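You operate a simulated robot arm through the tools that you are given. There is no shell and no other tool. Be economical: measure what you need, move in short steps, check, and stop when the job is done.

Carry out the task below with a simulated two-armed robot. There is one attempt and no reset: what you move stays moved.

## Task
On the top of the packing table, fold the blue cloth in half and then in half again.
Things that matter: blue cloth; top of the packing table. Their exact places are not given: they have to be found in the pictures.

It is judged by the outcome, as a careful person would: the job done as asked, and still so three seconds after it is handed in. It fails if anything else is knocked over, pushed out of place, dropped, spilled or broken. Flat cloth is picked up by pressing the open fingertips on it (5 to 10 N) and closing them slowly along it; thin cloth reads only 2 to 8 mm in the jaws.

## Robot
Two 7-joint arms with two-finger parallel grippers on one trunk, on a base that drives. Base frame: it is fixed to the floor where the robot stands at the start and does not move with it; the origin is under the middle of the robot, x ahead of it, y to its left, z up; the surface under the hand at the start is at about z = 800. Lengths are in mm, angles in degrees, forces in N, time in s.
The left shoulder is at the start at [70, 163, 1070], the right one opposite. With the tool pointing down near the work surface each hand reaches from about 400 to 880 mm from the robot's upright axis, wherever it stands, measured 20 degrees to its own side. Places, roughly: top of the packing table [700, 200, 800]. Payload 3.43 kg a hand.
The tool frame of a hand sits at the grasp point between the pads (the TCP): z along the fingers, y along the line on which they close. The tips reach 34 mm beyond it. Largest opening 128 mm; finger width 24, thickness 12; the body of the gripper, 48 by 130 mm, starts 96 mm behind the TCP.
Orientation is that of the tool frame in the base frame, as a unit quaternion [w, x, y, z]. With the fingers straight down and closing along the base's y, the tool's x points along the base's -x, its y along +y and its z along -z.

## Interface
- The arms move only by the tool step_arm. It takes "left_deltas", "right_deltas" or both (then of equal length, played together; a hand with none holds still); each is a list that holds one entry, the list of rows, each a list of 7 numbers: the turn, a rotation vector about the tool's x, y, z in degrees, then the shift along the tool's x, y, z in mm, then the closure, from 0 (fully open) to 1 (shut). In form: [[[ax, ay, az, tx, ty, tz, fingers], ...]]. A call has 1 to 12 rows; each row shifts and turns the commanded pose from where the row before left it, along the tool's axes as they then stand. Each row takes 0.2 s and may step no farther than 50 mm and 8.6 degrees from the row before; otherwise, or with a gripper value out of range, the whole call is refused. Where a pose cannot be reached the arm comes as near as it can. A force on the tool above 40 N (or 10 N above the force at the start of the call, whichever is more), or a blocked arm, ends the call early, and 0.2 s more pass. The fingers move at their own pace (about 153 mm/s each) and stop on an object; they squeeze with about 29 N. The grip force told is the motor's: it shows also when the fingers shut on nothing. Time passes only in rows, and 0.2 s behind the last, so rows that do not move let the fingers close. It gives the time, the measured TCP pose, the force on the tool (base axes), the opening and the grip force at its end, in the units of the frame above (readings bear some noise), with the torque about the TCP (base axes, N m) and any sound that the robot's microphone picked up.
- Cameras (640 x 400 px; columns grow to the right, rows downward): "scene" is now at [131.3, -27.1, 1296]; the picture's right is [-0.33, -0.94, 0.00], its down [-0.57, 0.20, -0.80] and it looks along [0.75, -0.26, -0.60] (base axes); focal length 292 px, centre (320, 200). "left" rides on the left gripper at [76, 11, -160] in its tool frame; the picture's right is [-0.15, 0.99, 0.00], its down [-0.88, -0.13, -0.46] and it looks along [-0.45, -0.07, 0.89] (tool axes); focal length 234 px, centre (320, 200). "right" rides on the right gripper at [76, -11, -160] in its tool frame; the picture's right is [0.15, 0.99, 0.00], its down [-0.88, 0.13, -0.46] and it looks along [-0.45, 0.07, 0.89] (tool axes); focal length 234 px, centre (320, 200).
- snapshot(camera): a new picture of that camera. The clock stands still meanwhile.
- raise_lower(by): slides the trunk up (or, below 0, down) by that many mm; the arms and the scene camera ride with it, the base frame stays. It gives what a move gives, with no picture.
- steer(legs): drives the robot by 1 to 6 legs, each [ahead, left, turn to the left] in mm, mm and degrees, along the robot's own axes; the way and the turn of a leg run together, so that a leg with both is an arc; at most 1500 mm and 180 degrees a leg. The arms and the cameras ride along, it lands a little off, and it stops where it bumps. It gives what a move gives.
- pan_tilt(pan, tilt): turns the head with the scene camera to pan (to the left, within 86 degrees either way) and tilt (down, from -29 to 69), counted from straight ahead of the robot. It gives what a move gives.
- locate(camera, pixels): for up to 12 pixels [column, row] of the newest picture of that camera ("zoom" is the newest enlarged one), the place [x, y, z] in the base frame of the surface seen there, good to about 2 mm. The clock stands still meanwhile.
- zoom(camera, box): a new picture of the part [left, top, right, bottom] of that camera's present view, enlarged. The clock stands still meanwhile.
- hand_in(): hands the job in; it is judged then, once.

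Work in short steps. Measure before you move; look again where a grasp or a placing could have gone wrong, and mend it. You have 80 turns and 78 pictures in all, those below and enlarged ones among them. Open the grippers and draw the arms clear of the work before you hand the job in, unless the task says otherwise; then end with one line.

The tools are called as a command line: name --argument value ..., lists and objects as JSON in quotes. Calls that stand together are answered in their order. step_arm: Moves the arms, as the interface text tells. Its arguments: {"type":"object","properties":{"left_deltas":{"type":"array","items":{"type":"array","items":{"type":"array","items":{"type":"number"}}}},"right_deltas":{"type":"array","items":{"type":"array","items":{"type":"array","items":{"type":"number"}}}}},"required":[]} The other tools are called the same way: raise_lower (by) slides the trunk up or down; steer (legs) drives the base; pan_tilt (pan, tilt) turns the head that bears the scene camera; snapshot (camera) takes a picture; locate (camera, pixels) gives the place of the surface under pixels of a picture; zoom (camera, box) takes an enlarged picture of a part of a camera's view; hand_in () hands the job in.

At the start:

```text
t: 0.0
left_tool_pos: [702.1, 169.7, 963.6]
left_orientation: [-0.001, 0.0, 1.0, -0.001]
left_force: [-0.7, -0.3, -0.1]
left_wrist_torque: [-0.01, -0.01, 0.0]
left_finger_gap: 127.7
left_gripper_force: 0.0
right_tool_pos: [586.9, -418.8, 1038.2]
right_orientation: [0.0, 0.0, 1.0, 0.0]
right_force: [0.6, 0.5, 0.0]
right_wrist_torque: [0.02, 0.01, 0.02]
right_finger_gap: 127.9
right_gripper_force: 0.0
trunk travel left (down, up): [-550.0, 390.0]
robot x, y, heading: [1.0, 1.1, -0.2]
head pan, tilt: [-19.3, 37.1]
```

scene: 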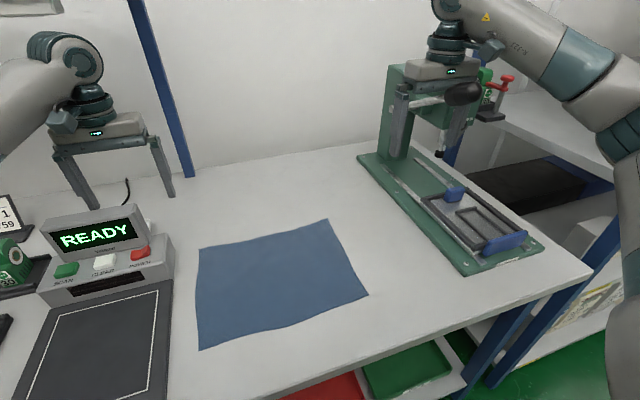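
right: 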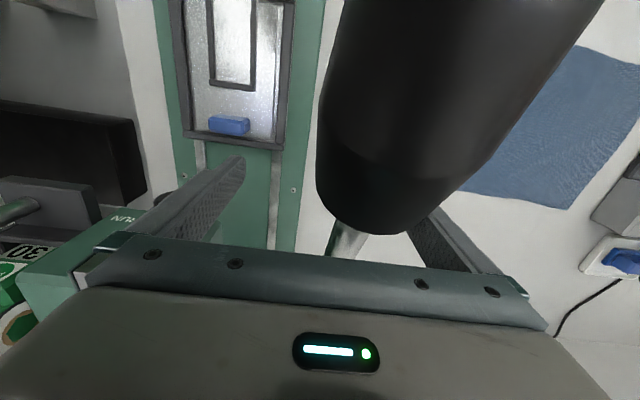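
left: 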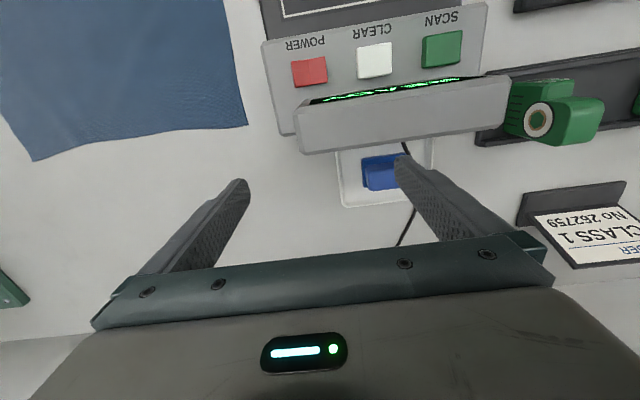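

The cloth's corners in the scene picture are near (199,249), (328,219), (368,295), (200,350). I measure them, plus table and nearby objects.

locate --camera "scene" --pixels '[[200, 251], [327, 221], [366, 295], [201, 348], [264, 236], [285, 326], [270, 285], [172, 300], [465, 274], [358, 155], [250, 385], [130, 220]]'

zoom --camera "scene" --box '[160, 190, 400, 370]'

```text
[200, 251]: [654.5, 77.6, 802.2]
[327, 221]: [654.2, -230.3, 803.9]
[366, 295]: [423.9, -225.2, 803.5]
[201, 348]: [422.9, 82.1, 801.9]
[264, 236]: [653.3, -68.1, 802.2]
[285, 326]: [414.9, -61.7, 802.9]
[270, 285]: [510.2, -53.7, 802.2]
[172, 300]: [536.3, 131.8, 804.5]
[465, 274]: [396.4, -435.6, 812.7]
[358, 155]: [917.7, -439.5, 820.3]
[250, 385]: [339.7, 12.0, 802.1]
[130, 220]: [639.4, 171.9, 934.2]
```

```text
2.22 times, centred on (280, 280) of scene
```

zoom: 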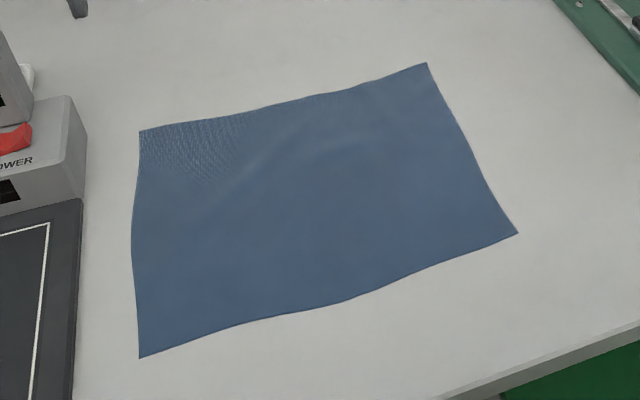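

The cloth lies flat, x 424–654, y −230–82. A black knob is close to the right hand (right picture around (430,100)), so I measure it, the press and the display unit before moving.

locate --camera "right" --pixels '[[430, 60], [340, 200], [400, 215], [480, 150], [560, 30], [345, 240], [350, 20]]'

locate --camera "scene" --pixels '[[462, 93], [440, 152], [400, 110], [45, 222], [145, 215], [148, 248], [100, 208], [172, 260], [160, 195], [445, 70], [470, 130]]'

zoom --camera "scene" --box '[360, 30, 540, 170]'

```text
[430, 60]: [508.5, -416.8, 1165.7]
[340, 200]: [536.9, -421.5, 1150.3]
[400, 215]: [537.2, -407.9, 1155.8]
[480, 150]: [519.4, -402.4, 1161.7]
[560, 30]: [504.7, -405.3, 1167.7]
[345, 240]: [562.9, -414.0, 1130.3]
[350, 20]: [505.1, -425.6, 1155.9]
```

```text
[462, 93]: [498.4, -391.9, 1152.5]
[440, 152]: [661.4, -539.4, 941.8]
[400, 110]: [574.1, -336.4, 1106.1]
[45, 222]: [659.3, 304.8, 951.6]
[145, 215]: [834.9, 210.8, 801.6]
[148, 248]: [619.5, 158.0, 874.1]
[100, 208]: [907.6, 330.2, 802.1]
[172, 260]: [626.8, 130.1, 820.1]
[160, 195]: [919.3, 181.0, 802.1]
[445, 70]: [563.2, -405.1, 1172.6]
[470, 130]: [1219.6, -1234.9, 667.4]
```

```text
2.86 times, centred on (450, 100) of scene
```

zoom: 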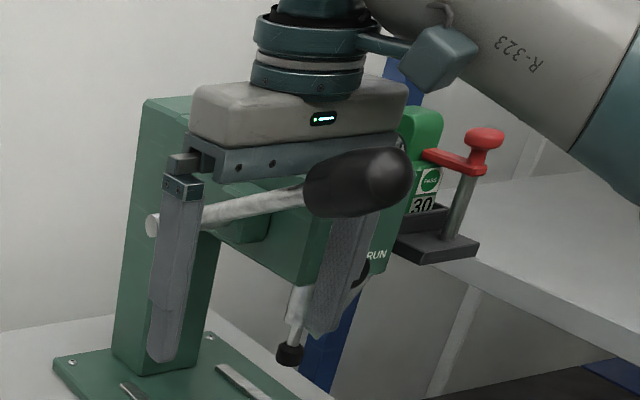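

The press lever runs between the right fingers under the palm, so the right hand must leave straight up; the left hand sits behind the display (top z≈952), so it goes up too. I raise both.

step_arm --left_deltas '[[[0, 0, 0, 0, 0, -30, 0], [0, 0, 0, 0, 0, -30, 0], [0, 0, 0, 0, 0, 0, 0], [0, 0, 0, 0, -40, 0, 0], [0, 0, 0, 0, -40, 0, 0], [0, 0, 0, 0, -40, 0, 0]]]' --right_deltas '[[[0, 0, 0, 0, 0, -35, 0], [0, 0, 0, 0, 0, -35, 0], [0, 0, 0, 0, 0, -35, 0], [0, 0, 0, 0, 0, -35, 0], [0, 0, 0, 0, 0, -35, 0], [0, 0, 0, 0, 0, -25, 0]]]'

snapshot --camera "scene"

```text
t: 1.4
left_tool_pos: [700.1, 50.4, 1021.7]
left_orientation: [0.0, -0.001, 1.0, 0.0]
left_force: [-0.3, -0.5, -0.1]
left_wrist_torque: [0.03, -0.01, 0.03]
left_finger_gap: 128.0
left_gripper_force: 0.2
right_tool_pos: [587.7, -421.4, 1238.5]
right_orientation: [0.0, 0.0, 1.0, 0.0]
right_force: [-0.5, -0.7, -0.6]
right_wrist_torque: [0.0, -0.03, -0.03]
right_finger_gap: 128.1
right_gripper_force: 0.1
trunk travel left (down, up): [-550.0, 390.0]
robot x, y, heading: [-0.7, -2.9, -0.0]
head pan, tilt: [-19.3, 37.1]
```

```text
72 pictures are left
```

scene: 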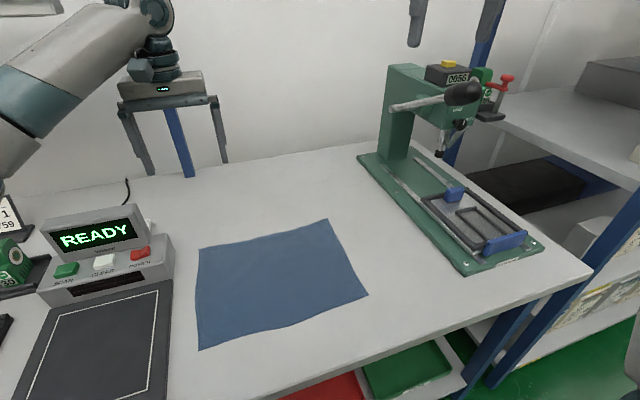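

Both hands are clear. Now I bring them above the near corners (left over [432,45], right over [432,−193]), with jaws set to about 50 mm.

step_arm --left_deltas '[[[0, 0, 0, 0, 0, 0, 0], [0, 0, 0, 0, 0, 0, 0], [0, 0, 0, 0, 0, 0, 0], [0, 0, 0, 0, 0, 0, 0], [0, 0, 0, 0, 0, 0, 0.61], [0, 0, 0, 45, -1, 20, 0.61], [0, 0, 0, 45, -1, 20, 0.61], [0, 0, 0, 45, -1, 20, 0.61], [0, 0, 0, 45, -1, 20, 0.61], [0, 0, 0, 44, -1, 20, 0.61], [0, 0, 0, 44, 0, 22, 0.61]]]' --right_deltas '[[[0, 0, 0, 0, 45, 0, 0], [0, 0, 0, 0, 45, 0, 0], [0, 0, 0, 0, 45, 0, 0], [0, 0, 0, 0, 45, 0, 0], [0, 0, 0, 0, 48, 0, 0.61], [0, 0, 0, 20, 0, 44, 0.61], [0, 0, 0, 20, 0, 44, 0.61], [0, 0, 0, 20, 0, 44, 0.61], [0, 0, 0, 22, 0, 44, 0.61], [0, 0, 0, 20, 0, 44, 0.61], [0, 0, 0, 20, 0, 44, 0.61]]]'

step_arm --left_deltas '[[[0, 0, 0, 0, 0, 0, 0.61]]]' --right_deltas '[[[0, 0, 0, 32, 0, 45, 0.61]]]'

snapshot --camera "scene"

snapshot --camera "left"

snapshot --camera "right"

```text
t: 3.8
left_tool_pos: [435.6, 44.1, 897.6]
left_orientation: [-0.003, 0.0, 1.0, 0.0]
left_force: [0.4, -0.6, -0.2]
left_wrist_torque: [0.01, 0.01, 0.02]
left_finger_gap: 49.8
left_gripper_force: 0.1
right_tool_pos: [469.6, -193.2, 967.3]
right_orientation: [-0.005, 0.0, 1.0, -0.001]
right_force: [0.7, 0.7, -0.2]
right_wrist_torque: [0.03, 0.08, -0.02]
right_finger_gap: 49.8
right_gripper_force: 0.1
trunk travel left (down, up): [-550.0, 390.0]
robot x, y, heading: [2.5, -2.1, 0.3]
head pan, tilt: [-19.3, 37.1]
```

```text
refused: row 1 steps farther than a row can; nothing moved
```

```text
71 pictures are left
```

scene: 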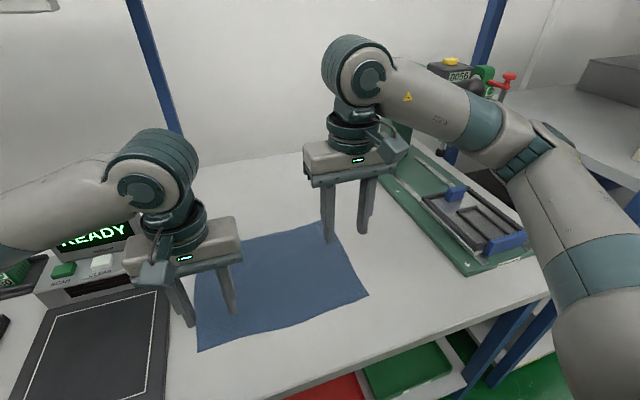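

```text
70 pictures are left
```

left: 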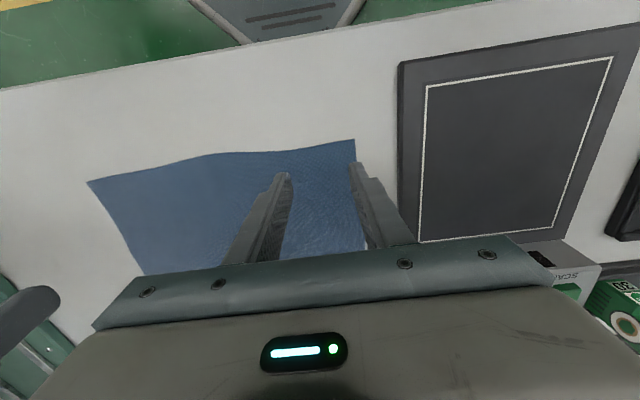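

```text
69 pictures are left
```

right: 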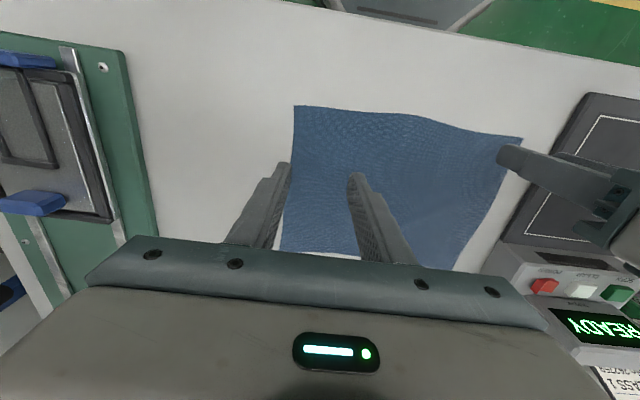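

Left cam shows its corner at (355,140), right cam at (294,106); I measure both for precise placement.

locate --camera "left" --pixels '[[353, 142], [280, 153], [205, 156], [365, 248]]'

locate --camera "right" --pixels '[[296, 108], [350, 112], [284, 248], [415, 117]]'

```text
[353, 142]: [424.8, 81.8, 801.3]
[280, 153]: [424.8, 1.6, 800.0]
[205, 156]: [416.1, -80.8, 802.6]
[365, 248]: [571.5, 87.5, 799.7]
```

```text
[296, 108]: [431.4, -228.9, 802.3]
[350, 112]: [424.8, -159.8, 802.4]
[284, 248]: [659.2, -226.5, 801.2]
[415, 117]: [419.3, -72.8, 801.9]
```

Corners: left [424,82], right [431,−229]. I line up and lower both to z≈850 (tips ≈15 mm above the cloth).

step_arm --left_deltas '[[[0, 0, 0, 2, 0, 16, 0.61], [0, 0, 0, 0, 0, 16, 0.61], [0, 0, 0, 0, 0, 16, 0.61], [0, 0, 0, 0, 0, 0, 0.61]]]' --right_deltas '[[[0, 0, 0, 15, 0, 40, 0.61], [0, 0, 0, 16, 0, 40, 0.61], [0, 0, 0, 0, 0, 37, 0.61], [0, 0, 0, 0, 0, 0, 0.61]]]'

```text
t: 4.8
left_tool_pos: [431.7, 45.3, 852.5]
left_orientation: [-0.001, 0.0, 1.0, 0.0]
left_force: [0.2, -0.4, -0.1]
left_wrist_torque: [0.01, -0.02, 0.02]
left_finger_gap: 49.9
left_gripper_force: 0.0
right_tool_pos: [433.8, -191.2, 855.5]
right_orientation: [-0.001, 0.0, 1.0, 0.001]
right_force: [0.1, 0.1, -0.3]
right_wrist_torque: [0.01, -0.03, 0.01]
right_finger_gap: 49.6
right_gripper_force: 0.0
trunk travel left (down, up): [-550.0, 390.0]
robot x, y, heading: [-4.5, 3.6, -0.1]
head pan, tilt: [-19.3, 37.1]
```

I lower both toward contact (expected at TCP z≈835).

step_arm --left_deltas '[[[0, 0, 0, 0, 0, 8, 0.61], [0, 0, 0, 0, 0, 5, 0.61], [0, 0, 0, 0, 0, 3, 0.61], [0, 0, 0, 0, 0, 0, 0.61]]]' --right_deltas '[[[0, 0, 0, -3, 0, 10, 0.61], [0, 0, 0, 0, 0, 6, 0.61], [0, 0, 0, 0, 0, 3, 0.61], [0, 0, 0, 0, 0, 0, 0.61]]]'

```text
t: 5.8
left_tool_pos: [430.7, 45.1, 836.3]
left_orientation: [-0.001, 0.0, 1.0, 0.0]
left_force: [0.1, -0.6, 0.2]
left_wrist_torque: [0.03, 0.02, -0.01]
left_finger_gap: 49.8
left_gripper_force: 0.1
right_tool_pos: [437.1, -190.9, 836.4]
right_orientation: [0.0, 0.0, 1.0, 0.0]
right_force: [0.4, -0.2, -0.4]
right_wrist_torque: [0.02, 0.0, 0.01]
right_finger_gap: 50.0
right_gripper_force: 0.0
trunk travel left (down, up): [-550.0, 390.0]
robot x, y, heading: [1.0, -1.1, -0.2]
head pan, tilt: [-19.3, 37.1]
```

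No contact yet; a few more 1 mm steps.

step_arm --left_deltas '[[[0, 0, 0, 0, 0, 1, 0.61], [0, 0, 0, 0, 0, 1, 0.61], [0, 0, 0, 0, 0, 0, 0.61]]]' --right_deltas '[[[0, 0, 0, 0, 0, 1, 0.61], [0, 0, 0, 0, 0, 1, 0.61], [0, 0, 0, 0, 0, 0, 0.61]]]'

```text
t: 6.6
left_tool_pos: [431.7, 45.2, 833.9]
left_orientation: [0.0, 0.0, 1.0, 0.0]
left_force: [0.4, 0.6, 4.0]
left_wrist_torque: [0.06, 0.0, 0.01]
left_finger_gap: 49.7
left_gripper_force: 0.0
right_tool_pos: [438.7, -191.1, 835.8]
right_orientation: [0.0, 0.0, 1.0, 0.0]
right_force: [-0.1, -1.1, -0.6]
right_wrist_torque: [-0.01, -0.02, -0.02]
right_finger_gap: 50.1
right_gripper_force: 0.1
trunk travel left (down, up): [-550.0, 390.0]
robot x, y, heading: [-2.2, 2.6, 0.1]
head pan, tilt: [-19.3, 37.1]
```

Left reads 4 N, right not yet. One step for left, three for right.

step_arm --left_deltas '[[[0, 0, 0, 0, 0, 0.7, 0.61], [0, 0, 0, 0, 0, 0, 0.61], [0, 0, 0, 0, 0, 0, 0.61]]]' --right_deltas '[[[0, 0, 0, 0, 0, 1.5, 0.61], [0, 0, 0, 0, 0, 1, 0.61], [0, 0, 0, 0, 0, 0, 0.61]]]'

```text
t: 7.4
left_tool_pos: [430.1, 45.6, 835.0]
left_orientation: [0.0, 0.0, 1.0, -0.001]
left_force: [1.7, -0.6, 8.3]
left_wrist_torque: [0.09, -0.08, -0.02]
left_finger_gap: 50.2
left_gripper_force: 0.0
right_tool_pos: [437.7, -190.6, 834.6]
right_orientation: [0.002, 0.0, 1.0, -0.001]
right_force: [4.1, -1.1, 23.5]
right_wrist_torque: [-0.19, -0.02, 0.05]
right_finger_gap: 49.7
right_gripper_force: 0.1
trunk travel left (down, up): [-550.0, 390.0]
robot x, y, heading: [4.0, 0.0, -0.2]
head pan, tilt: [-19.3, 37.1]
```

Right presses 23 N, so I ease it 1.5 mm, then close both slowly.

step_arm --left_deltas '[[[0, 0, 0, 0, 0, 0, 0.61], [0, 0, 0, 0, 0, 0, 0.61]]]' --right_deltas '[[[0, 0, 0, 0, 0, -1.5, 0.61], [0, 0, 0, 0, 0, 0, 0.61]]]'

```text
t: 8.0
left_tool_pos: [430.1, 45.6, 836.9]
left_orientation: [0.002, 0.0, 1.0, 0.0]
left_force: [1.0, -0.5, 16.5]
left_wrist_torque: [0.23, -0.11, -0.05]
left_finger_gap: 49.6
left_gripper_force: 0.0
right_tool_pos: [436.7, -191.3, 834.6]
right_orientation: [0.0, 0.0, 1.0, 0.0]
right_force: [1.8, 0.2, 10.1]
right_wrist_torque: [0.07, 0.01, -0.03]
right_finger_gap: 50.0
right_gripper_force: 0.1
trunk travel left (down, up): [-550.0, 390.0]
robot x, y, heading: [-1.6, -3.3, 0.0]
head pan, tilt: [-19.3, 37.1]
```

Left crept to 16 N; I ease it 0.8 mm and close both jaws slowly.

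step_arm --left_deltas '[[[0, 0, 0, 0, 0, -0.8, 0.61], [0, 0, 0, 0, 0, 0, 0.65], [0, 0, 0, 0, 0, 0, 0.69], [0, 0, 0, 0, 0, 0, 0.73], [0, 0, 0, 0, 0, 0, 0.77], [0, 0, 0, 0, 0, 0, 0.81], [0, 0, 0, 0, 0, 0, 0.85], [0, 0, 0, 0, 0, 0, 0.89], [0, 0, 0, 0, 0, 0, 0.93], [0, 0, 0, 0, 0, 0, 0.97], [0, 0, 0, 0, 0, 0, 1], [0, 0, 0, 0, 0, 0, 1]]]' --right_deltas '[[[0, 0, 0, 0, 0, 0, 0.61], [0, 0, 0, 0, 0, 0, 0.65], [0, 0, 0, 0, 0, 0, 0.69], [0, 0, 0, 0, 0, 0, 0.73], [0, 0, 0, 0, 0, 0, 0.77], [0, 0, 0, 0, 0, 0, 0.81], [0, 0, 0, 0, 0, 0, 0.85], [0, 0, 0, 0, 0, 0, 0.89], [0, 0, 0, 0, 0, 0, 0.93], [0, 0, 0, 0, 0, 0, 0.97], [0, 0, 0, 0, 0, 0, 1], [0, 0, 0, 0, 0, 0, 1]]]'

snapshot --camera "left"

snapshot --camera "right"

```text
t: 10.6
left_tool_pos: [428.9, 45.6, 835.3]
left_orientation: [0.0, 0.0, 1.0, -0.001]
left_force: [0.0, -5.3, 8.0]
left_wrist_torque: [-0.19, -0.02, -0.01]
left_finger_gap: 7.1
left_gripper_force: 28.8
right_tool_pos: [437.6, -191.1, 835.8]
right_orientation: [0.0, 0.001, 1.0, 0.001]
right_force: [0.2, 6.4, 4.0]
right_wrist_torque: [0.23, 0.04, 0.02]
right_finger_gap: 1.8
right_gripper_force: 29.1
trunk travel left (down, up): [-550.0, 390.0]
robot x, y, heading: [-3.3, -1.4, -0.1]
head pan, tilt: [-19.3, 37.1]
```

```text
68 pictures are left
```

left: 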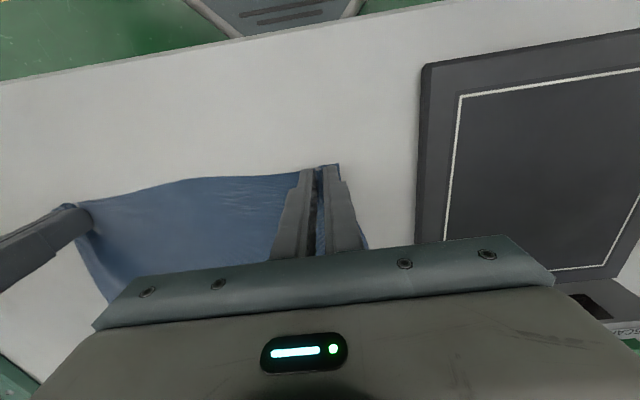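

```text
67 pictures are left
```

right: 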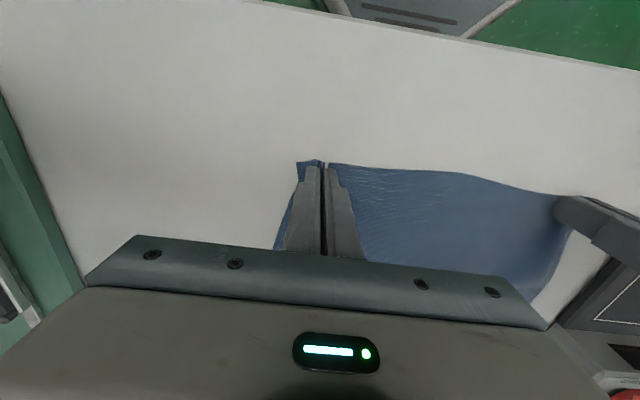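

Left reads 7.1 mm, right only 1.8 mm. I lift both 30 mm to see whether each holds cloth.

step_arm --left_deltas '[[[0, 0, 0, 0, 0, -15, 1], [0, 0, 0, 0, 0, -15, 1], [0, 0, 0, 0, 0, 0, 1]]]' --right_deltas '[[[0, 0, 0, 0, 0, -15, 1], [0, 0, 0, 0, 0, -15, 1], [0, 0, 0, 0, 0, 0, 1]]]'

snapshot --camera "right"

snapshot --camera "scene"

```text
t: 11.4
left_tool_pos: [432.0, 45.4, 865.6]
left_orientation: [0.001, 0.0, 1.0, 0.0]
left_force: [0.2, -8.5, 0.0]
left_wrist_torque: [-0.26, -0.03, -0.01]
left_finger_gap: 7.1
left_gripper_force: 28.6
right_tool_pos: [437.0, -190.0, 864.8]
right_orientation: [0.0, 0.0, 1.0, 0.001]
right_force: [-0.3, 7.9, -0.6]
right_wrist_torque: [0.26, 0.01, 0.02]
right_finger_gap: 2.0
right_gripper_force: 29.0
trunk travel left (down, up): [-550.0, 390.0]
robot x, y, heading: [-0.2, -2.0, -0.1]
head pan, tilt: [-19.3, 37.1]
```

```text
66 pictures are left
```

right: 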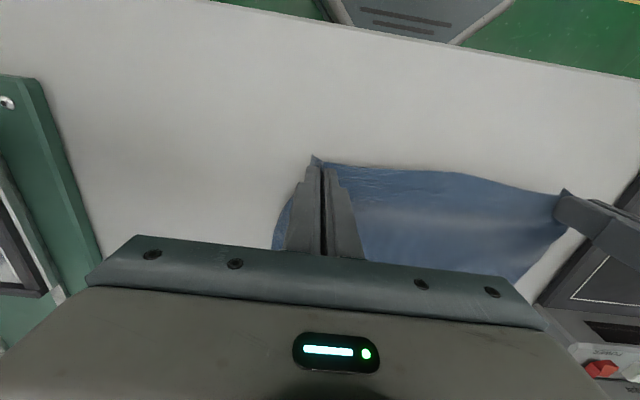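

```text
65 pictures are left
```

scene: 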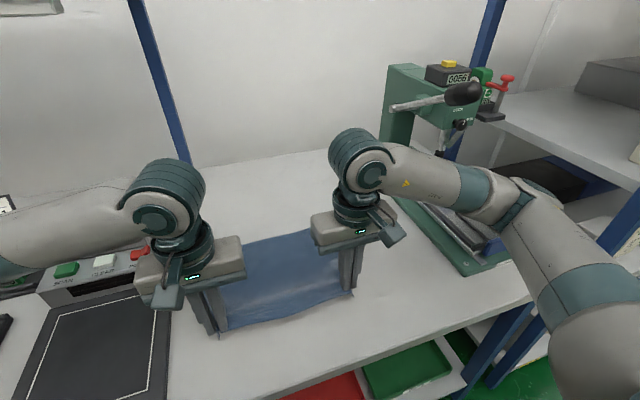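

Both corners are held (8 N tension between the hands). I relax that slightly and carry the edge over in an arc of +213 mm in x.

step_arm --left_deltas '[[[0, 0, 0, -5, -1, -18, 1], [0, 0, 0, -13, -1, -17, 1], [0, 0, 0, -20, -1, -15, 1], [0, 0, 0, -27, -1, -10, 1], [0, 0, 0, -30, 0, -4, 1], [0, 0, 0, -30, 0, 1, 1], [0, 0, 0, -25, 0, 6, 1], [0, 0, 0, -22, 0, 12, 1]]]' --right_deltas '[[[0, 0, 0, -5, 1, -18, 1], [0, 0, 0, -13, 1, -17, 1], [0, 0, 0, -20, 1, -15, 1], [0, 0, 0, -27, 1, -10, 1], [0, 0, 0, -30, 0, -4, 1], [0, 0, 0, -30, 0, 1, 1], [0, 0, 0, -25, 0, 6, 1], [0, 0, 0, -22, 0, 12, 1]]]'

snapshot --camera "scene"

```text
t: 13.2
left_tool_pos: [602.9, 42.4, 909.4]
left_orientation: [-0.001, 0.0, 1.0, 0.0]
left_force: [-0.4, 0.2, -0.1]
left_wrist_torque: [0.02, 0.01, 0.04]
left_finger_gap: 7.2
left_gripper_force: 29.3
right_tool_pos: [609.8, -187.0, 907.4]
right_orientation: [-0.002, 0.0, 1.0, 0.0]
right_force: [0.4, 0.0, -0.2]
right_wrist_torque: [-0.01, -0.01, 0.0]
right_finger_gap: 1.9
right_gripper_force: 29.1
trunk travel left (down, up): [-550.0, 390.0]
robot x, y, heading: [3.1, -0.5, 0.0]
head pan, tilt: [-19.3, 37.1]
```

```text
64 pictures are left
```

scene: 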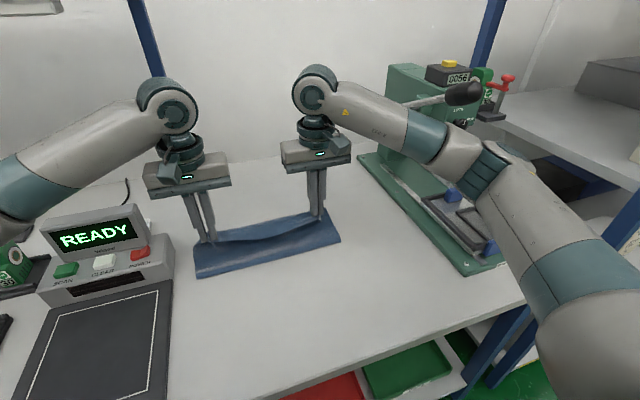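

The cloth is folding over well. I finish the arc down to near table height.

step_arm --left_deltas '[[[0, 0, 0, -18, 0, 16, 1], [0, 0, 0, -13, 0, 18, 1], [0, 0, 0, -8, 0, 18, 1], [0, 0, 0, -4, 0, 14, 1], [0, 0, 0, 0, 0, 4, 1], [0, 0, 0, 0, 0, 0, 1]]]' --right_deltas '[[[0, 0, 0, -18, 0, 16, 1], [0, 0, 0, -13, 0, 18, 1], [0, 0, 0, -7, 0, 18, 1], [0, 0, 0, -2, 0, 14, 1], [0, 0, 0, 0, 0, 2, 1], [0, 0, 0, 0, 0, 0, 1]]]'

snapshot --camera "left"

snapshot --camera "right"

zoom --camera "scene" --box '[160, 170, 380, 310]'

```text
t: 14.6
left_tool_pos: [646.1, 41.5, 839.3]
left_orientation: [-0.001, 0.0, 1.0, 0.0]
left_force: [0.1, -1.1, 1.2]
left_wrist_torque: [-0.01, -0.03, 0.01]
left_finger_gap: 7.2
left_gripper_force: 28.8
right_tool_pos: [649.5, -187.4, 840.6]
right_orientation: [0.0, 0.0, 1.0, 0.001]
right_force: [0.5, 0.0, -0.1]
right_wrist_torque: [-0.03, 0.02, -0.02]
right_finger_gap: 1.7
right_gripper_force: 28.7
trunk travel left (down, up): [-550.0, 390.0]
robot x, y, heading: [-1.4, 0.2, 0.0]
head pan, tilt: [-19.3, 37.1]
```

```text
63 pictures are left
```

left: 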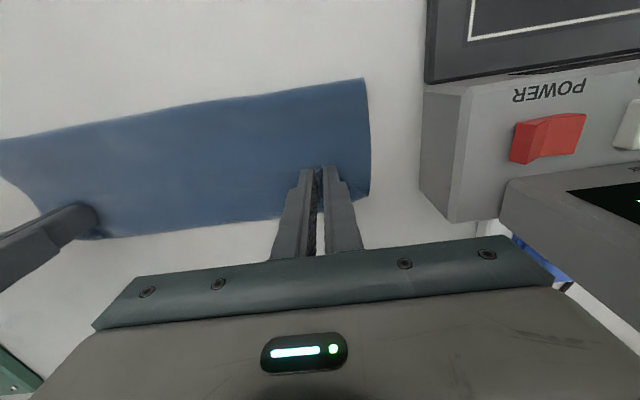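

```text
62 pictures are left
```

right: 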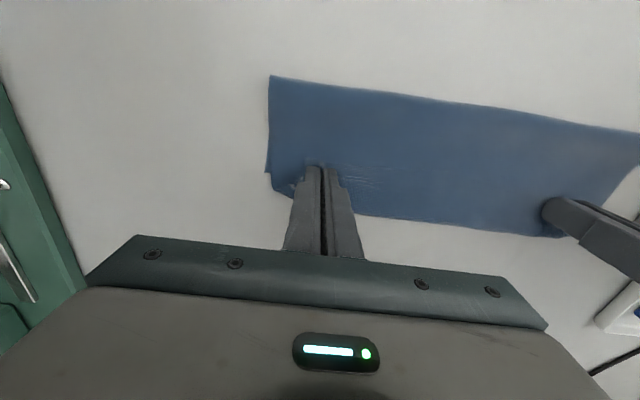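

```text
2.86 times, centred on (270, 240) of scene
```

zoom: 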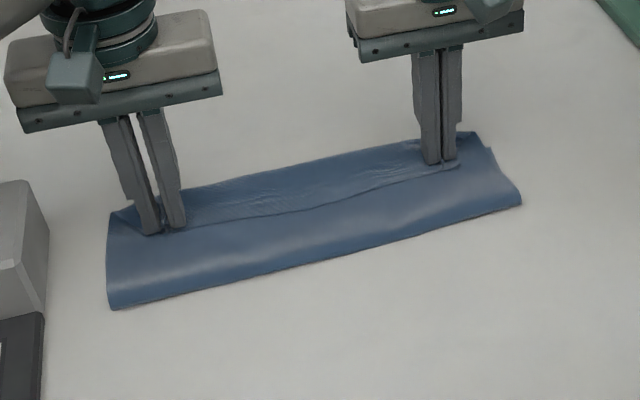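

In the zoom a line runs between the fingers at about (300,208), with cloth beyond it. I measure that line, the far edge and the crease.

locate --camera "zoom" --pixels '[[230, 220], [300, 208], [370, 190], [260, 175], [330, 160], [380, 150], [114, 308], [300, 268], [520, 205], [490, 150], [108, 213], [300, 190]]'

```text
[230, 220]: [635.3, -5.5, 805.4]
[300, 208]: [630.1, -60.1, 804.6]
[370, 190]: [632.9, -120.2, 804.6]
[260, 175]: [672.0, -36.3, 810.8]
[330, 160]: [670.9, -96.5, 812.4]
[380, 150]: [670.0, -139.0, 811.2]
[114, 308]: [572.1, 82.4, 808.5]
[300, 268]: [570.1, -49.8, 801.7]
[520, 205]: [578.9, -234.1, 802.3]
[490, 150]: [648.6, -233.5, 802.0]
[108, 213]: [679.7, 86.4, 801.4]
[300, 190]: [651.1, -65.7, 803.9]
```

I look closer at the far edge through both wrist cameras.

zoom --camera "right" --box '[250, 60, 570, 260]'

zoom --camera "left" --box '[60, 60, 400, 260]'

zoom --camera "scene" --box '[190, 200, 340, 290]'

```text
2.00 times, centred on (410, 160) of right
```

zoom: 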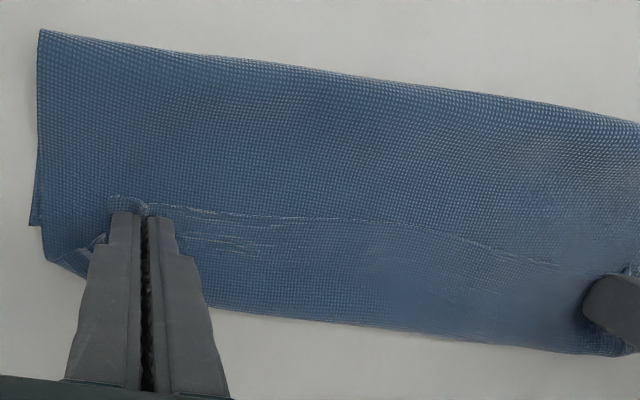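

```text
1.88 times, centred on (230, 160) of left
```

zoom: 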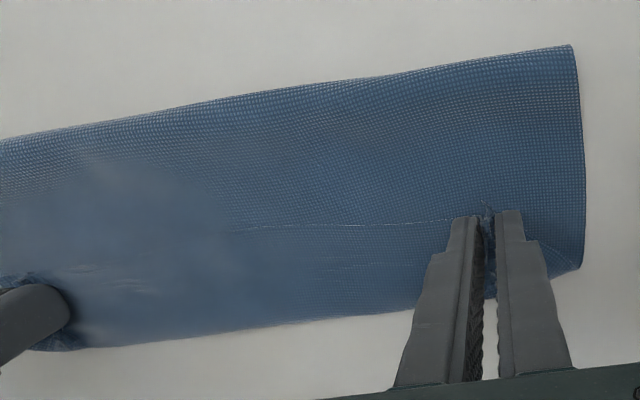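

```text
4.27 times, centred on (265, 245) of scene
```

zoom: 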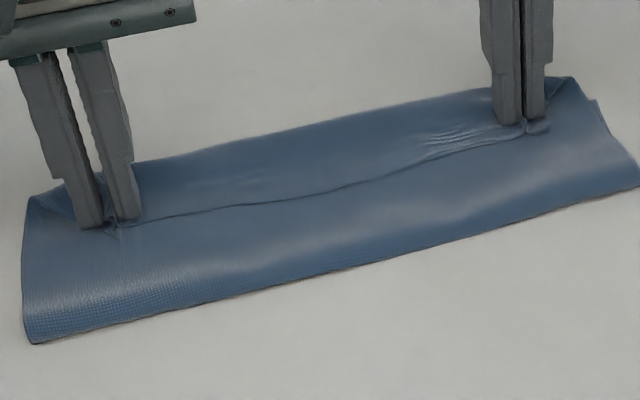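

The edge is tucked: the top layer bulges to x≈672 under the grip and the edge flap points back (line at x≈632). I undo this: back along the arc to a vertical, taut hang above the intended crease, then check.

step_arm --left_deltas '[[[0, 0, 0, 3, 0, -30, 1], [0, 0, 0, 8, 0, -28, 1], [0, 0, 0, 18, 0, -25, 1], [0, 0, 0, 25, 0, -15, 1], [0, 0, 0, 26, 0, -8, 1], [0, 0, 0, 26, 0, 0, 1], [0, 0, 0, 0, 0, 0, 1]]]' --right_deltas '[[[0, 0, 0, 3, 0, -30, 1], [0, 0, 0, 8, 0, -28, 1], [0, 0, 0, 18, 0, -25, 1], [0, 0, 0, 25, 0, -15, 1], [0, 0, 0, 26, 0, -8, 1], [0, 0, 0, 26, 0, 0, 1], [0, 0, 0, 0, 0, 0, 1]]]'

zoom --camera "scene" --box '[150, 160, 390, 310]'

```text
t: 16.2
left_tool_pos: [543.8, 46.0, 943.1]
left_orientation: [-0.002, 0.0, 1.0, -0.001]
left_force: [0.3, -0.8, -0.4]
left_wrist_torque: [-0.01, -0.01, 0.01]
left_finger_gap: 7.0
left_gripper_force: 28.5
right_tool_pos: [546.6, -182.7, 942.9]
right_orientation: [-0.005, -0.001, 1.0, -0.003]
right_force: [-0.2, -0.1, 0.8]
right_wrist_torque: [-0.01, -0.01, -0.01]
right_finger_gap: 1.7
right_gripper_force: 28.7
trunk travel left (down, up): [-550.0, 390.0]
robot x, y, heading: [-0.3, 3.7, -0.1]
head pan, tilt: [-19.3, 37.1]
```

```text
2.67 times, centred on (270, 235) of scene
```

zoom: 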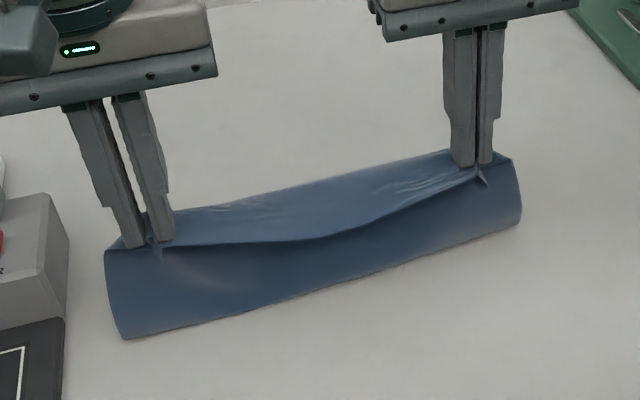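

I measure the bottom front line, the sagging edge and far edge.

locate --camera "zoom" --pixels '[[125, 336], [250, 308], [400, 268], [515, 222], [250, 243], [320, 238], [250, 225], [280, 195], [340, 178], [520, 180], [105, 255], [200, 275]]'

zoom --camera "right" --box '[230, 60, 570, 260]'

snapshot --camera "left"

```text
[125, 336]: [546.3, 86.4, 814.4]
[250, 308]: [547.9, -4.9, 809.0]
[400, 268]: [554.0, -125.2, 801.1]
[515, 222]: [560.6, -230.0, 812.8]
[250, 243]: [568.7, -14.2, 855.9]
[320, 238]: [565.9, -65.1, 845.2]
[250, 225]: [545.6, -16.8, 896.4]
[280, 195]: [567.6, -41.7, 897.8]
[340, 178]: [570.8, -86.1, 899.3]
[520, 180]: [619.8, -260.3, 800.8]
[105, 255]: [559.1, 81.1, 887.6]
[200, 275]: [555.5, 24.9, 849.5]
```

```text
1.88 times, centred on (400, 160) of right
```

zoom: 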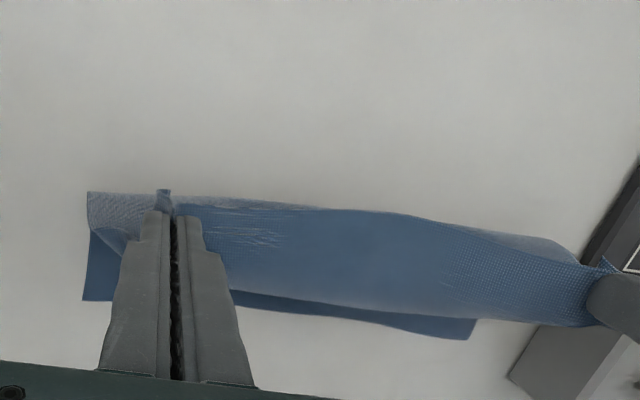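

```text
55 pictures are left
```

left: 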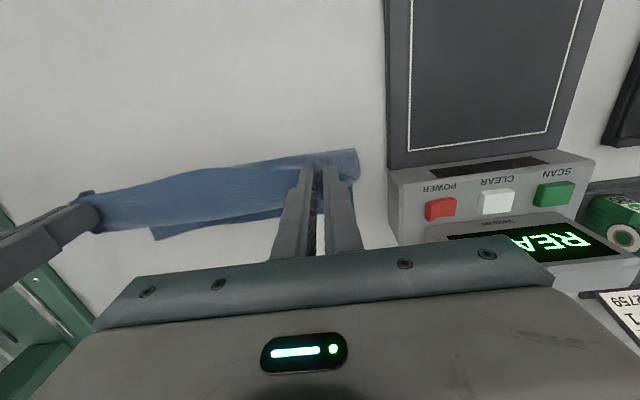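

I check where the lower layer's far edge is: right cam zoom (85,298), (472,336) and left (155,238).

locate --camera "left" --pixels '[[157, 237], [200, 228], [265, 213], [330, 200], [150, 190], [230, 190], [355, 152]]'

locate --camera "right" --pixels '[[275, 218], [480, 237], [400, 228], [370, 171], [380, 200], [276, 165]]'

```text
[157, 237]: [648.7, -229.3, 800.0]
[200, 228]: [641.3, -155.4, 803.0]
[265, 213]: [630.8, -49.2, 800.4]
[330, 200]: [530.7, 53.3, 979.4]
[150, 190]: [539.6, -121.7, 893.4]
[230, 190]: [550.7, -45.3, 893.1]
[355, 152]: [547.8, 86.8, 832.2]
```

```text
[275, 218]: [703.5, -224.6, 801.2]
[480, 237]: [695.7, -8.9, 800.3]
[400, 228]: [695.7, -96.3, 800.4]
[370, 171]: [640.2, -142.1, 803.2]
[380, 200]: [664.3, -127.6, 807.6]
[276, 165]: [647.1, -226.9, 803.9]
```

The fingers' 24 mm width across the hem makes the edge flap point backwards. Better to lay the edge back down and regrasp with the jaws closing along x, right at the edge. I reverse the arc to lay it flat.

step_arm --left_deltas '[[[0, 0, 0, 28, 0, 5, 1], [0, 0, 0, 27, 0, 12, 1], [0, 0, 0, 23, 0, 17, 1], [0, 0, 0, 18, 0, 21, 1], [0, 0, 0, 11, 0, 22, 1], [0, 0, 0, 7, 1, 18, 1], [0, 0, 0, 3, 1, 11, 1], [0, 0, 0, 0, 0, 0, 1]]]' --right_deltas '[[[0, 0, 0, 28, 0, 5, 1], [0, 0, 0, 27, 0, 12, 1], [0, 0, 0, 23, 0, 17, 1], [0, 0, 0, 18, 0, 21, 1], [0, 0, 0, 11, 0, 22, 1], [0, 0, 0, 4, -1, 18, 1], [0, 0, 0, 2, -1, 11, 1], [0, 0, 0, 0, 0, 0, 1]]]'

zoom --camera "scene" --box '[160, 190, 400, 370]'

```text
t: 18.0
left_tool_pos: [423.0, 43.6, 839.8]
left_orientation: [0.0, 0.0, 1.0, 0.0]
left_force: [0.0, -1.9, -0.6]
left_wrist_torque: [-0.06, -0.06, 0.02]
left_finger_gap: 6.6
left_gripper_force: 29.1
right_tool_pos: [429.5, -187.9, 841.1]
right_orientation: [0.0, 0.0, 1.0, 0.0]
right_force: [-0.6, 1.7, -0.7]
right_wrist_torque: [0.06, 0.01, 0.01]
right_finger_gap: 1.8
right_gripper_force: 29.1
trunk travel left (down, up): [-550.0, 390.0]
robot x, y, heading: [1.8, -1.0, -0.1]
head pan, tilt: [-19.3, 37.1]
```

```text
2.22 times, centred on (280, 280) of scene
```

zoom: 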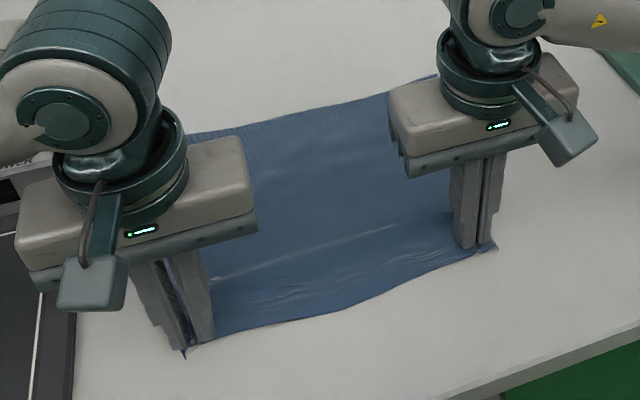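

The cloth is back nearly flat. I lower to touch and open slowly so the jaws spread the pleats.

step_arm --left_deltas '[[[0, 0, 0, 0, 0, 4, 1], [0, 0, 0, 0, 0, 0, 0.95], [0, 0, 0, 0, 0, 0, 0.9], [0, 0, 0, 0, 0, 0, 0.85], [0, 0, 0, 0, 0, 0, 0.8], [0, 0, 0, 0, 0, 0, 0.75], [0, 0, 0, 0, 0, 0, 0.7], [0, 0, 0, 0, 0, 0, 0.65], [0, 0, 0, 0, 0, -10, 0.6], [0, 0, 0, 0, 0, -30, 0.6], [0, 0, 0, 0, 0, -40, 0.6]]]' --right_deltas '[[[0, 0, 0, 0, 0, 5, 1], [0, 0, 0, 0, 0, 0, 0.95], [0, 0, 0, 0, 0, 0, 0.9], [0, 0, 0, 0, 0, 0, 0.85], [0, 0, 0, 0, 0, 0, 0.8], [0, 0, 0, 0, 0, 0, 0.75], [0, 0, 0, 0, 0, 0, 0.7], [0, 0, 0, 0, 0, 0, 0.65], [0, 0, 0, 0, 0, -10, 0.6], [0, 0, 0, 0, 0, -30, 0.6], [0, 0, 0, 0, 0, -40, 0.6]]]'

```text
t: 20.4
left_tool_pos: [422.2, 42.8, 916.1]
left_orientation: [0.0, 0.001, 1.0, 0.0]
left_force: [0.5, 0.1, -0.8]
left_wrist_torque: [0.01, -0.07, -0.02]
left_finger_gap: 51.3
left_gripper_force: 0.0
right_tool_pos: [427.5, -186.9, 917.9]
right_orientation: [-0.001, 0.0, 1.0, 0.0]
right_force: [0.1, -0.2, -0.7]
right_wrist_torque: [0.0, -0.02, 0.0]
right_finger_gap: 51.3
right_gripper_force: 0.1
trunk travel left (down, up): [-550.0, 390.0]
robot x, y, heading: [-1.6, 0.1, -0.3]
head pan, tilt: [-19.3, 37.1]
```

Released and raised. Now I yaw both tools −90° about z so the jaws close along x.

step_arm --left_deltas '[[[0, 0, -8.5, 0, 0, 0, 0.6], [0, 0, -8.5, 0, 0, 0, 0.6], [0, 0, -8.5, 0, 0, 0, 0.6], [0, 0, -8.5, 0, 0, 0, 0.6], [0, 0, -8.5, 0, 0, 0, 0.6], [0, 0, -8.5, 0, 0, 0, 0.6], [0, 0, -8.5, 0, 0, 0, 0.6], [0, 0, -8.5, 0, 0, 0, 0.6], [0, 0, -8.5, 0, 0, 0, 0.6], [0, 0, -8.5, 0, 0, 0, 0.6], [0, 0, -5, 0, 0, 0, 0.6], [0, 0, 0, 0, 0, 0, 0.6]]]' --right_deltas '[[[0, 0, -8.5, 0, 0, 0, 0.6], [0, 0, -8.5, 0, 0, 0, 0.6], [0, 0, -8.5, 0, 0, 0, 0.6], [0, 0, -8.5, 0, 0, 0, 0.6], [0, 0, -8.5, 0, 0, 0, 0.6], [0, 0, -8.5, 0, 0, 0, 0.6], [0, 0, -8.5, 0, 0, 0, 0.6], [0, 0, -8.5, 0, 0, 0, 0.6], [0, 0, -8.5, 0, 0, 0, 0.6], [0, 0, -8.5, 0, 0, 0, 0.6], [0, 0, -5, 0, 0, 0, 0.6], [0, 0, 0, 0, 0, 0, 0.6]]]'

snapshot --camera "scene"

snapshot --camera "left"

snapshot --camera "right"

```text
t: 23.0
left_tool_pos: [426.1, 43.2, 914.3]
left_orientation: [0.001, 0.707, -0.707, 0.0]
left_force: [0.0, -0.1, 0.5]
left_wrist_torque: [-0.02, 0.06, 0.02]
left_finger_gap: 51.1
left_gripper_force: 0.0
right_tool_pos: [416.9, -195.4, 924.3]
right_orientation: [-0.002, -0.69, 0.724, 0.0]
right_force: [-0.4, -0.3, -0.9]
right_wrist_torque: [0.02, 0.05, 0.0]
right_finger_gap: 51.2
right_gripper_force: 0.1
right hand out of reach, approached as far as the arm can: row 11
trunk travel left (down, up): [-550.0, 390.0]
robot x, y, heading: [-1.8, -1.5, 0.0]
head pan, tilt: [-19.3, 37.1]
```

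```text
53 pictures are left
```

scene: 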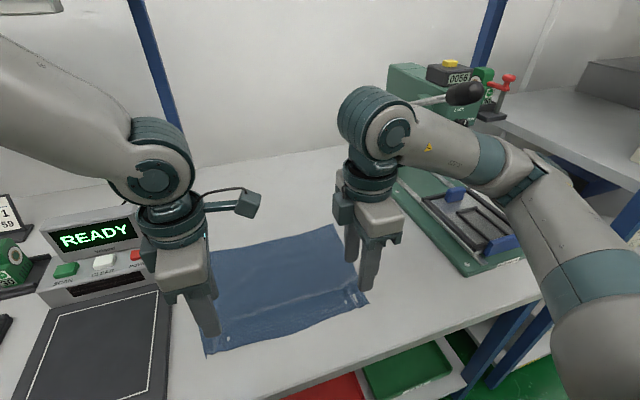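

```text
52 pictures are left
```

left: 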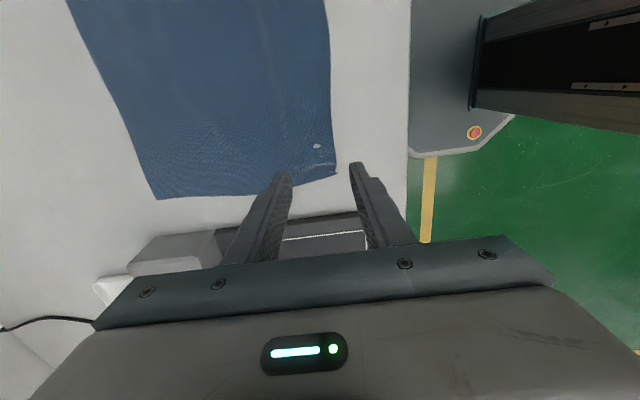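

```text
51 pictures are left
```

right: 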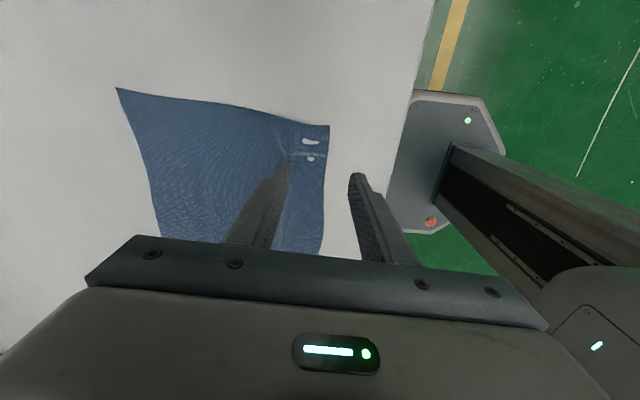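

The right arm is at its near limit. The hands are clear above the cloth, so I back the robot 120 mm to get working room.

steer --legs '[[-120, 0, 0]]'

```text
t: 24.2
left_tool_pos: [304.1, 43.8, 915.8]
left_orientation: [0.0, 0.708, -0.707, 0.0]
left_force: [0.8, 0.2, 0.3]
left_wrist_torque: [0.0, -0.02, -0.01]
left_finger_gap: 51.1
left_gripper_force: 0.1
right_tool_pos: [295.5, -194.8, 926.4]
right_orientation: [0.0, -0.691, 0.723, -0.001]
right_force: [-1.2, -0.9, 0.3]
right_wrist_torque: [0.02, -0.03, -0.02]
right_finger_gap: 51.1
right_gripper_force: 0.0
trunk travel left (down, up): [-550.0, 390.0]
robot x, y, heading: [-123.3, 0.6, 0.2]
head pan, tilt: [-19.3, 37.1]
```

Now I look at the cloth's near edge with the hands out of the way.

zoom --camera "scene" --box '[140, 130, 440, 320]'

```text
2.11 times, centred on (290, 225) of scene
```

zoom: 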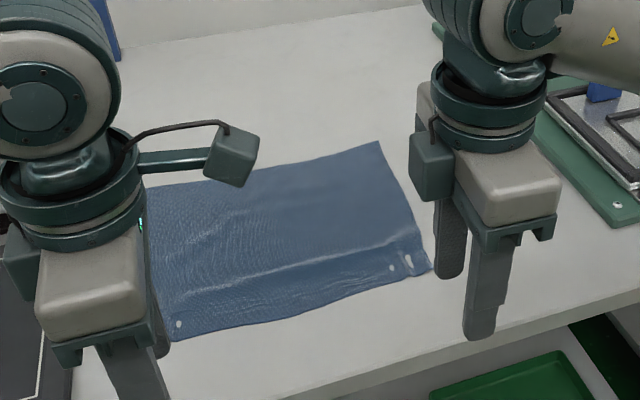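

locate --camera "zoom" --pixels '[[174, 339], [230, 327], [300, 312], [370, 292], [430, 271], [395, 283], [378, 143], [409, 260], [391, 267], [150, 190], [179, 323], [300, 262]]'

zoom --camera "scene" --box '[300, 230, 360, 270]'

```text
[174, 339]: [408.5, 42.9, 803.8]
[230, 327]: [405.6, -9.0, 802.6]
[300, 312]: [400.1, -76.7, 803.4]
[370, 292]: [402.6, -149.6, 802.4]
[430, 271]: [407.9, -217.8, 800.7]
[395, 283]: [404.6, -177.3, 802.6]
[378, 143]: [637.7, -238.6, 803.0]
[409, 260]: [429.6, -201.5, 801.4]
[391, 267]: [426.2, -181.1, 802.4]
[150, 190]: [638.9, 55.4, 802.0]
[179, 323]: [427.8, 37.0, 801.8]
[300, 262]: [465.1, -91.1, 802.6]
```

```text
10.00 times, centred on (330, 250) of scene
```

zoom: 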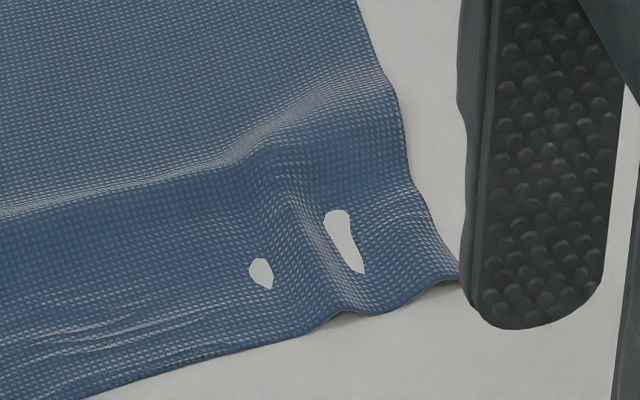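

The white spots are just mesh touching through the table; cloth is intact. Near edge is now x≈405, far edge ≈638. I bring the hands over the near edge, jaws at ~40 mm, and view the corners.

step_arm --left_deltas '[[[0, 0, 0, 0, -35, 0, 0.69], [0, 0, 0, 0, -35, 0, 0.69], [0, 0, 0, 0, -34, 0, 0.69], [0, 0, 0, 0, 0, 0, 0.69], [0, 0, 0, 0, 0, 0, 0.69]]]' --right_deltas '[[[0, 0, -2.7, 5, -35, 0, 0.69], [0, 0, 0, 5, -35, 0, 0.69], [0, 0, 0, 0, -42, 10, 0.69], [0, 0, 0, 0, 0, 0, 0.69], [0, 0, 0, 0, 0, 0, 0.69]]]'

snapshot --camera "left"

snapshot --camera "right"

```text
t: 25.4
left_tool_pos: [409.8, 43.4, 915.7]
left_orientation: [0.0, 0.707, -0.707, 0.0]
left_force: [0.0, -0.6, -0.5]
left_wrist_torque: [-0.01, 0.0, -0.04]
left_finger_gap: 39.7
left_gripper_force: 0.1
right_tool_pos: [305.4, -165.5, 934.8]
right_orientation: [-0.001, -0.706, 0.708, 0.0]
right_force: [-0.4, 0.1, -0.1]
right_wrist_torque: [-0.02, 0.01, 0.0]
right_finger_gap: 39.9
right_gripper_force: 0.0
right hand out of reach, approached as far as the arm can: row 1, 2, 3
trunk travel left (down, up): [-550.0, 390.0]
robot x, y, heading: [-119.3, 1.4, 0.1]
head pan, tilt: [-19.3, 37.1]
```

```text
48 pictures are left
```

left: 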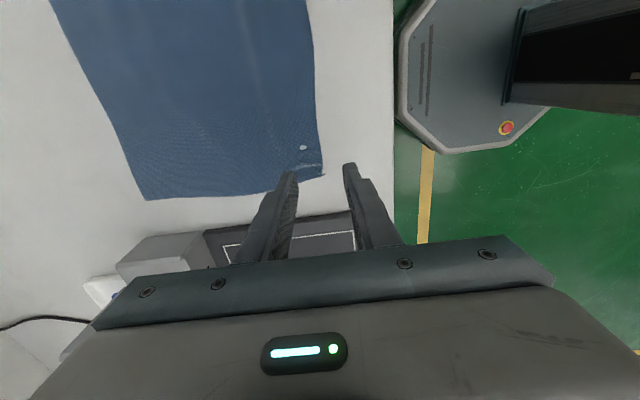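

```text
47 pictures are left
```

right: 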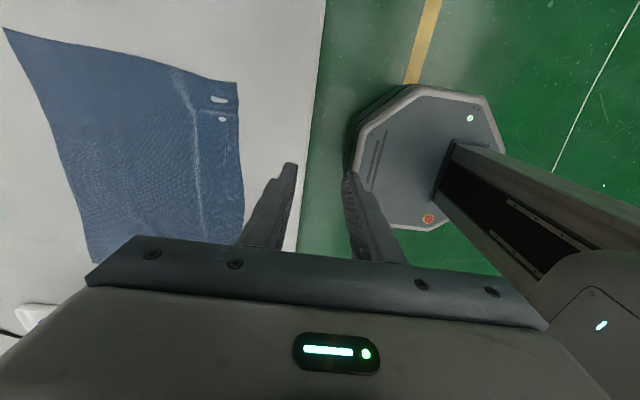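

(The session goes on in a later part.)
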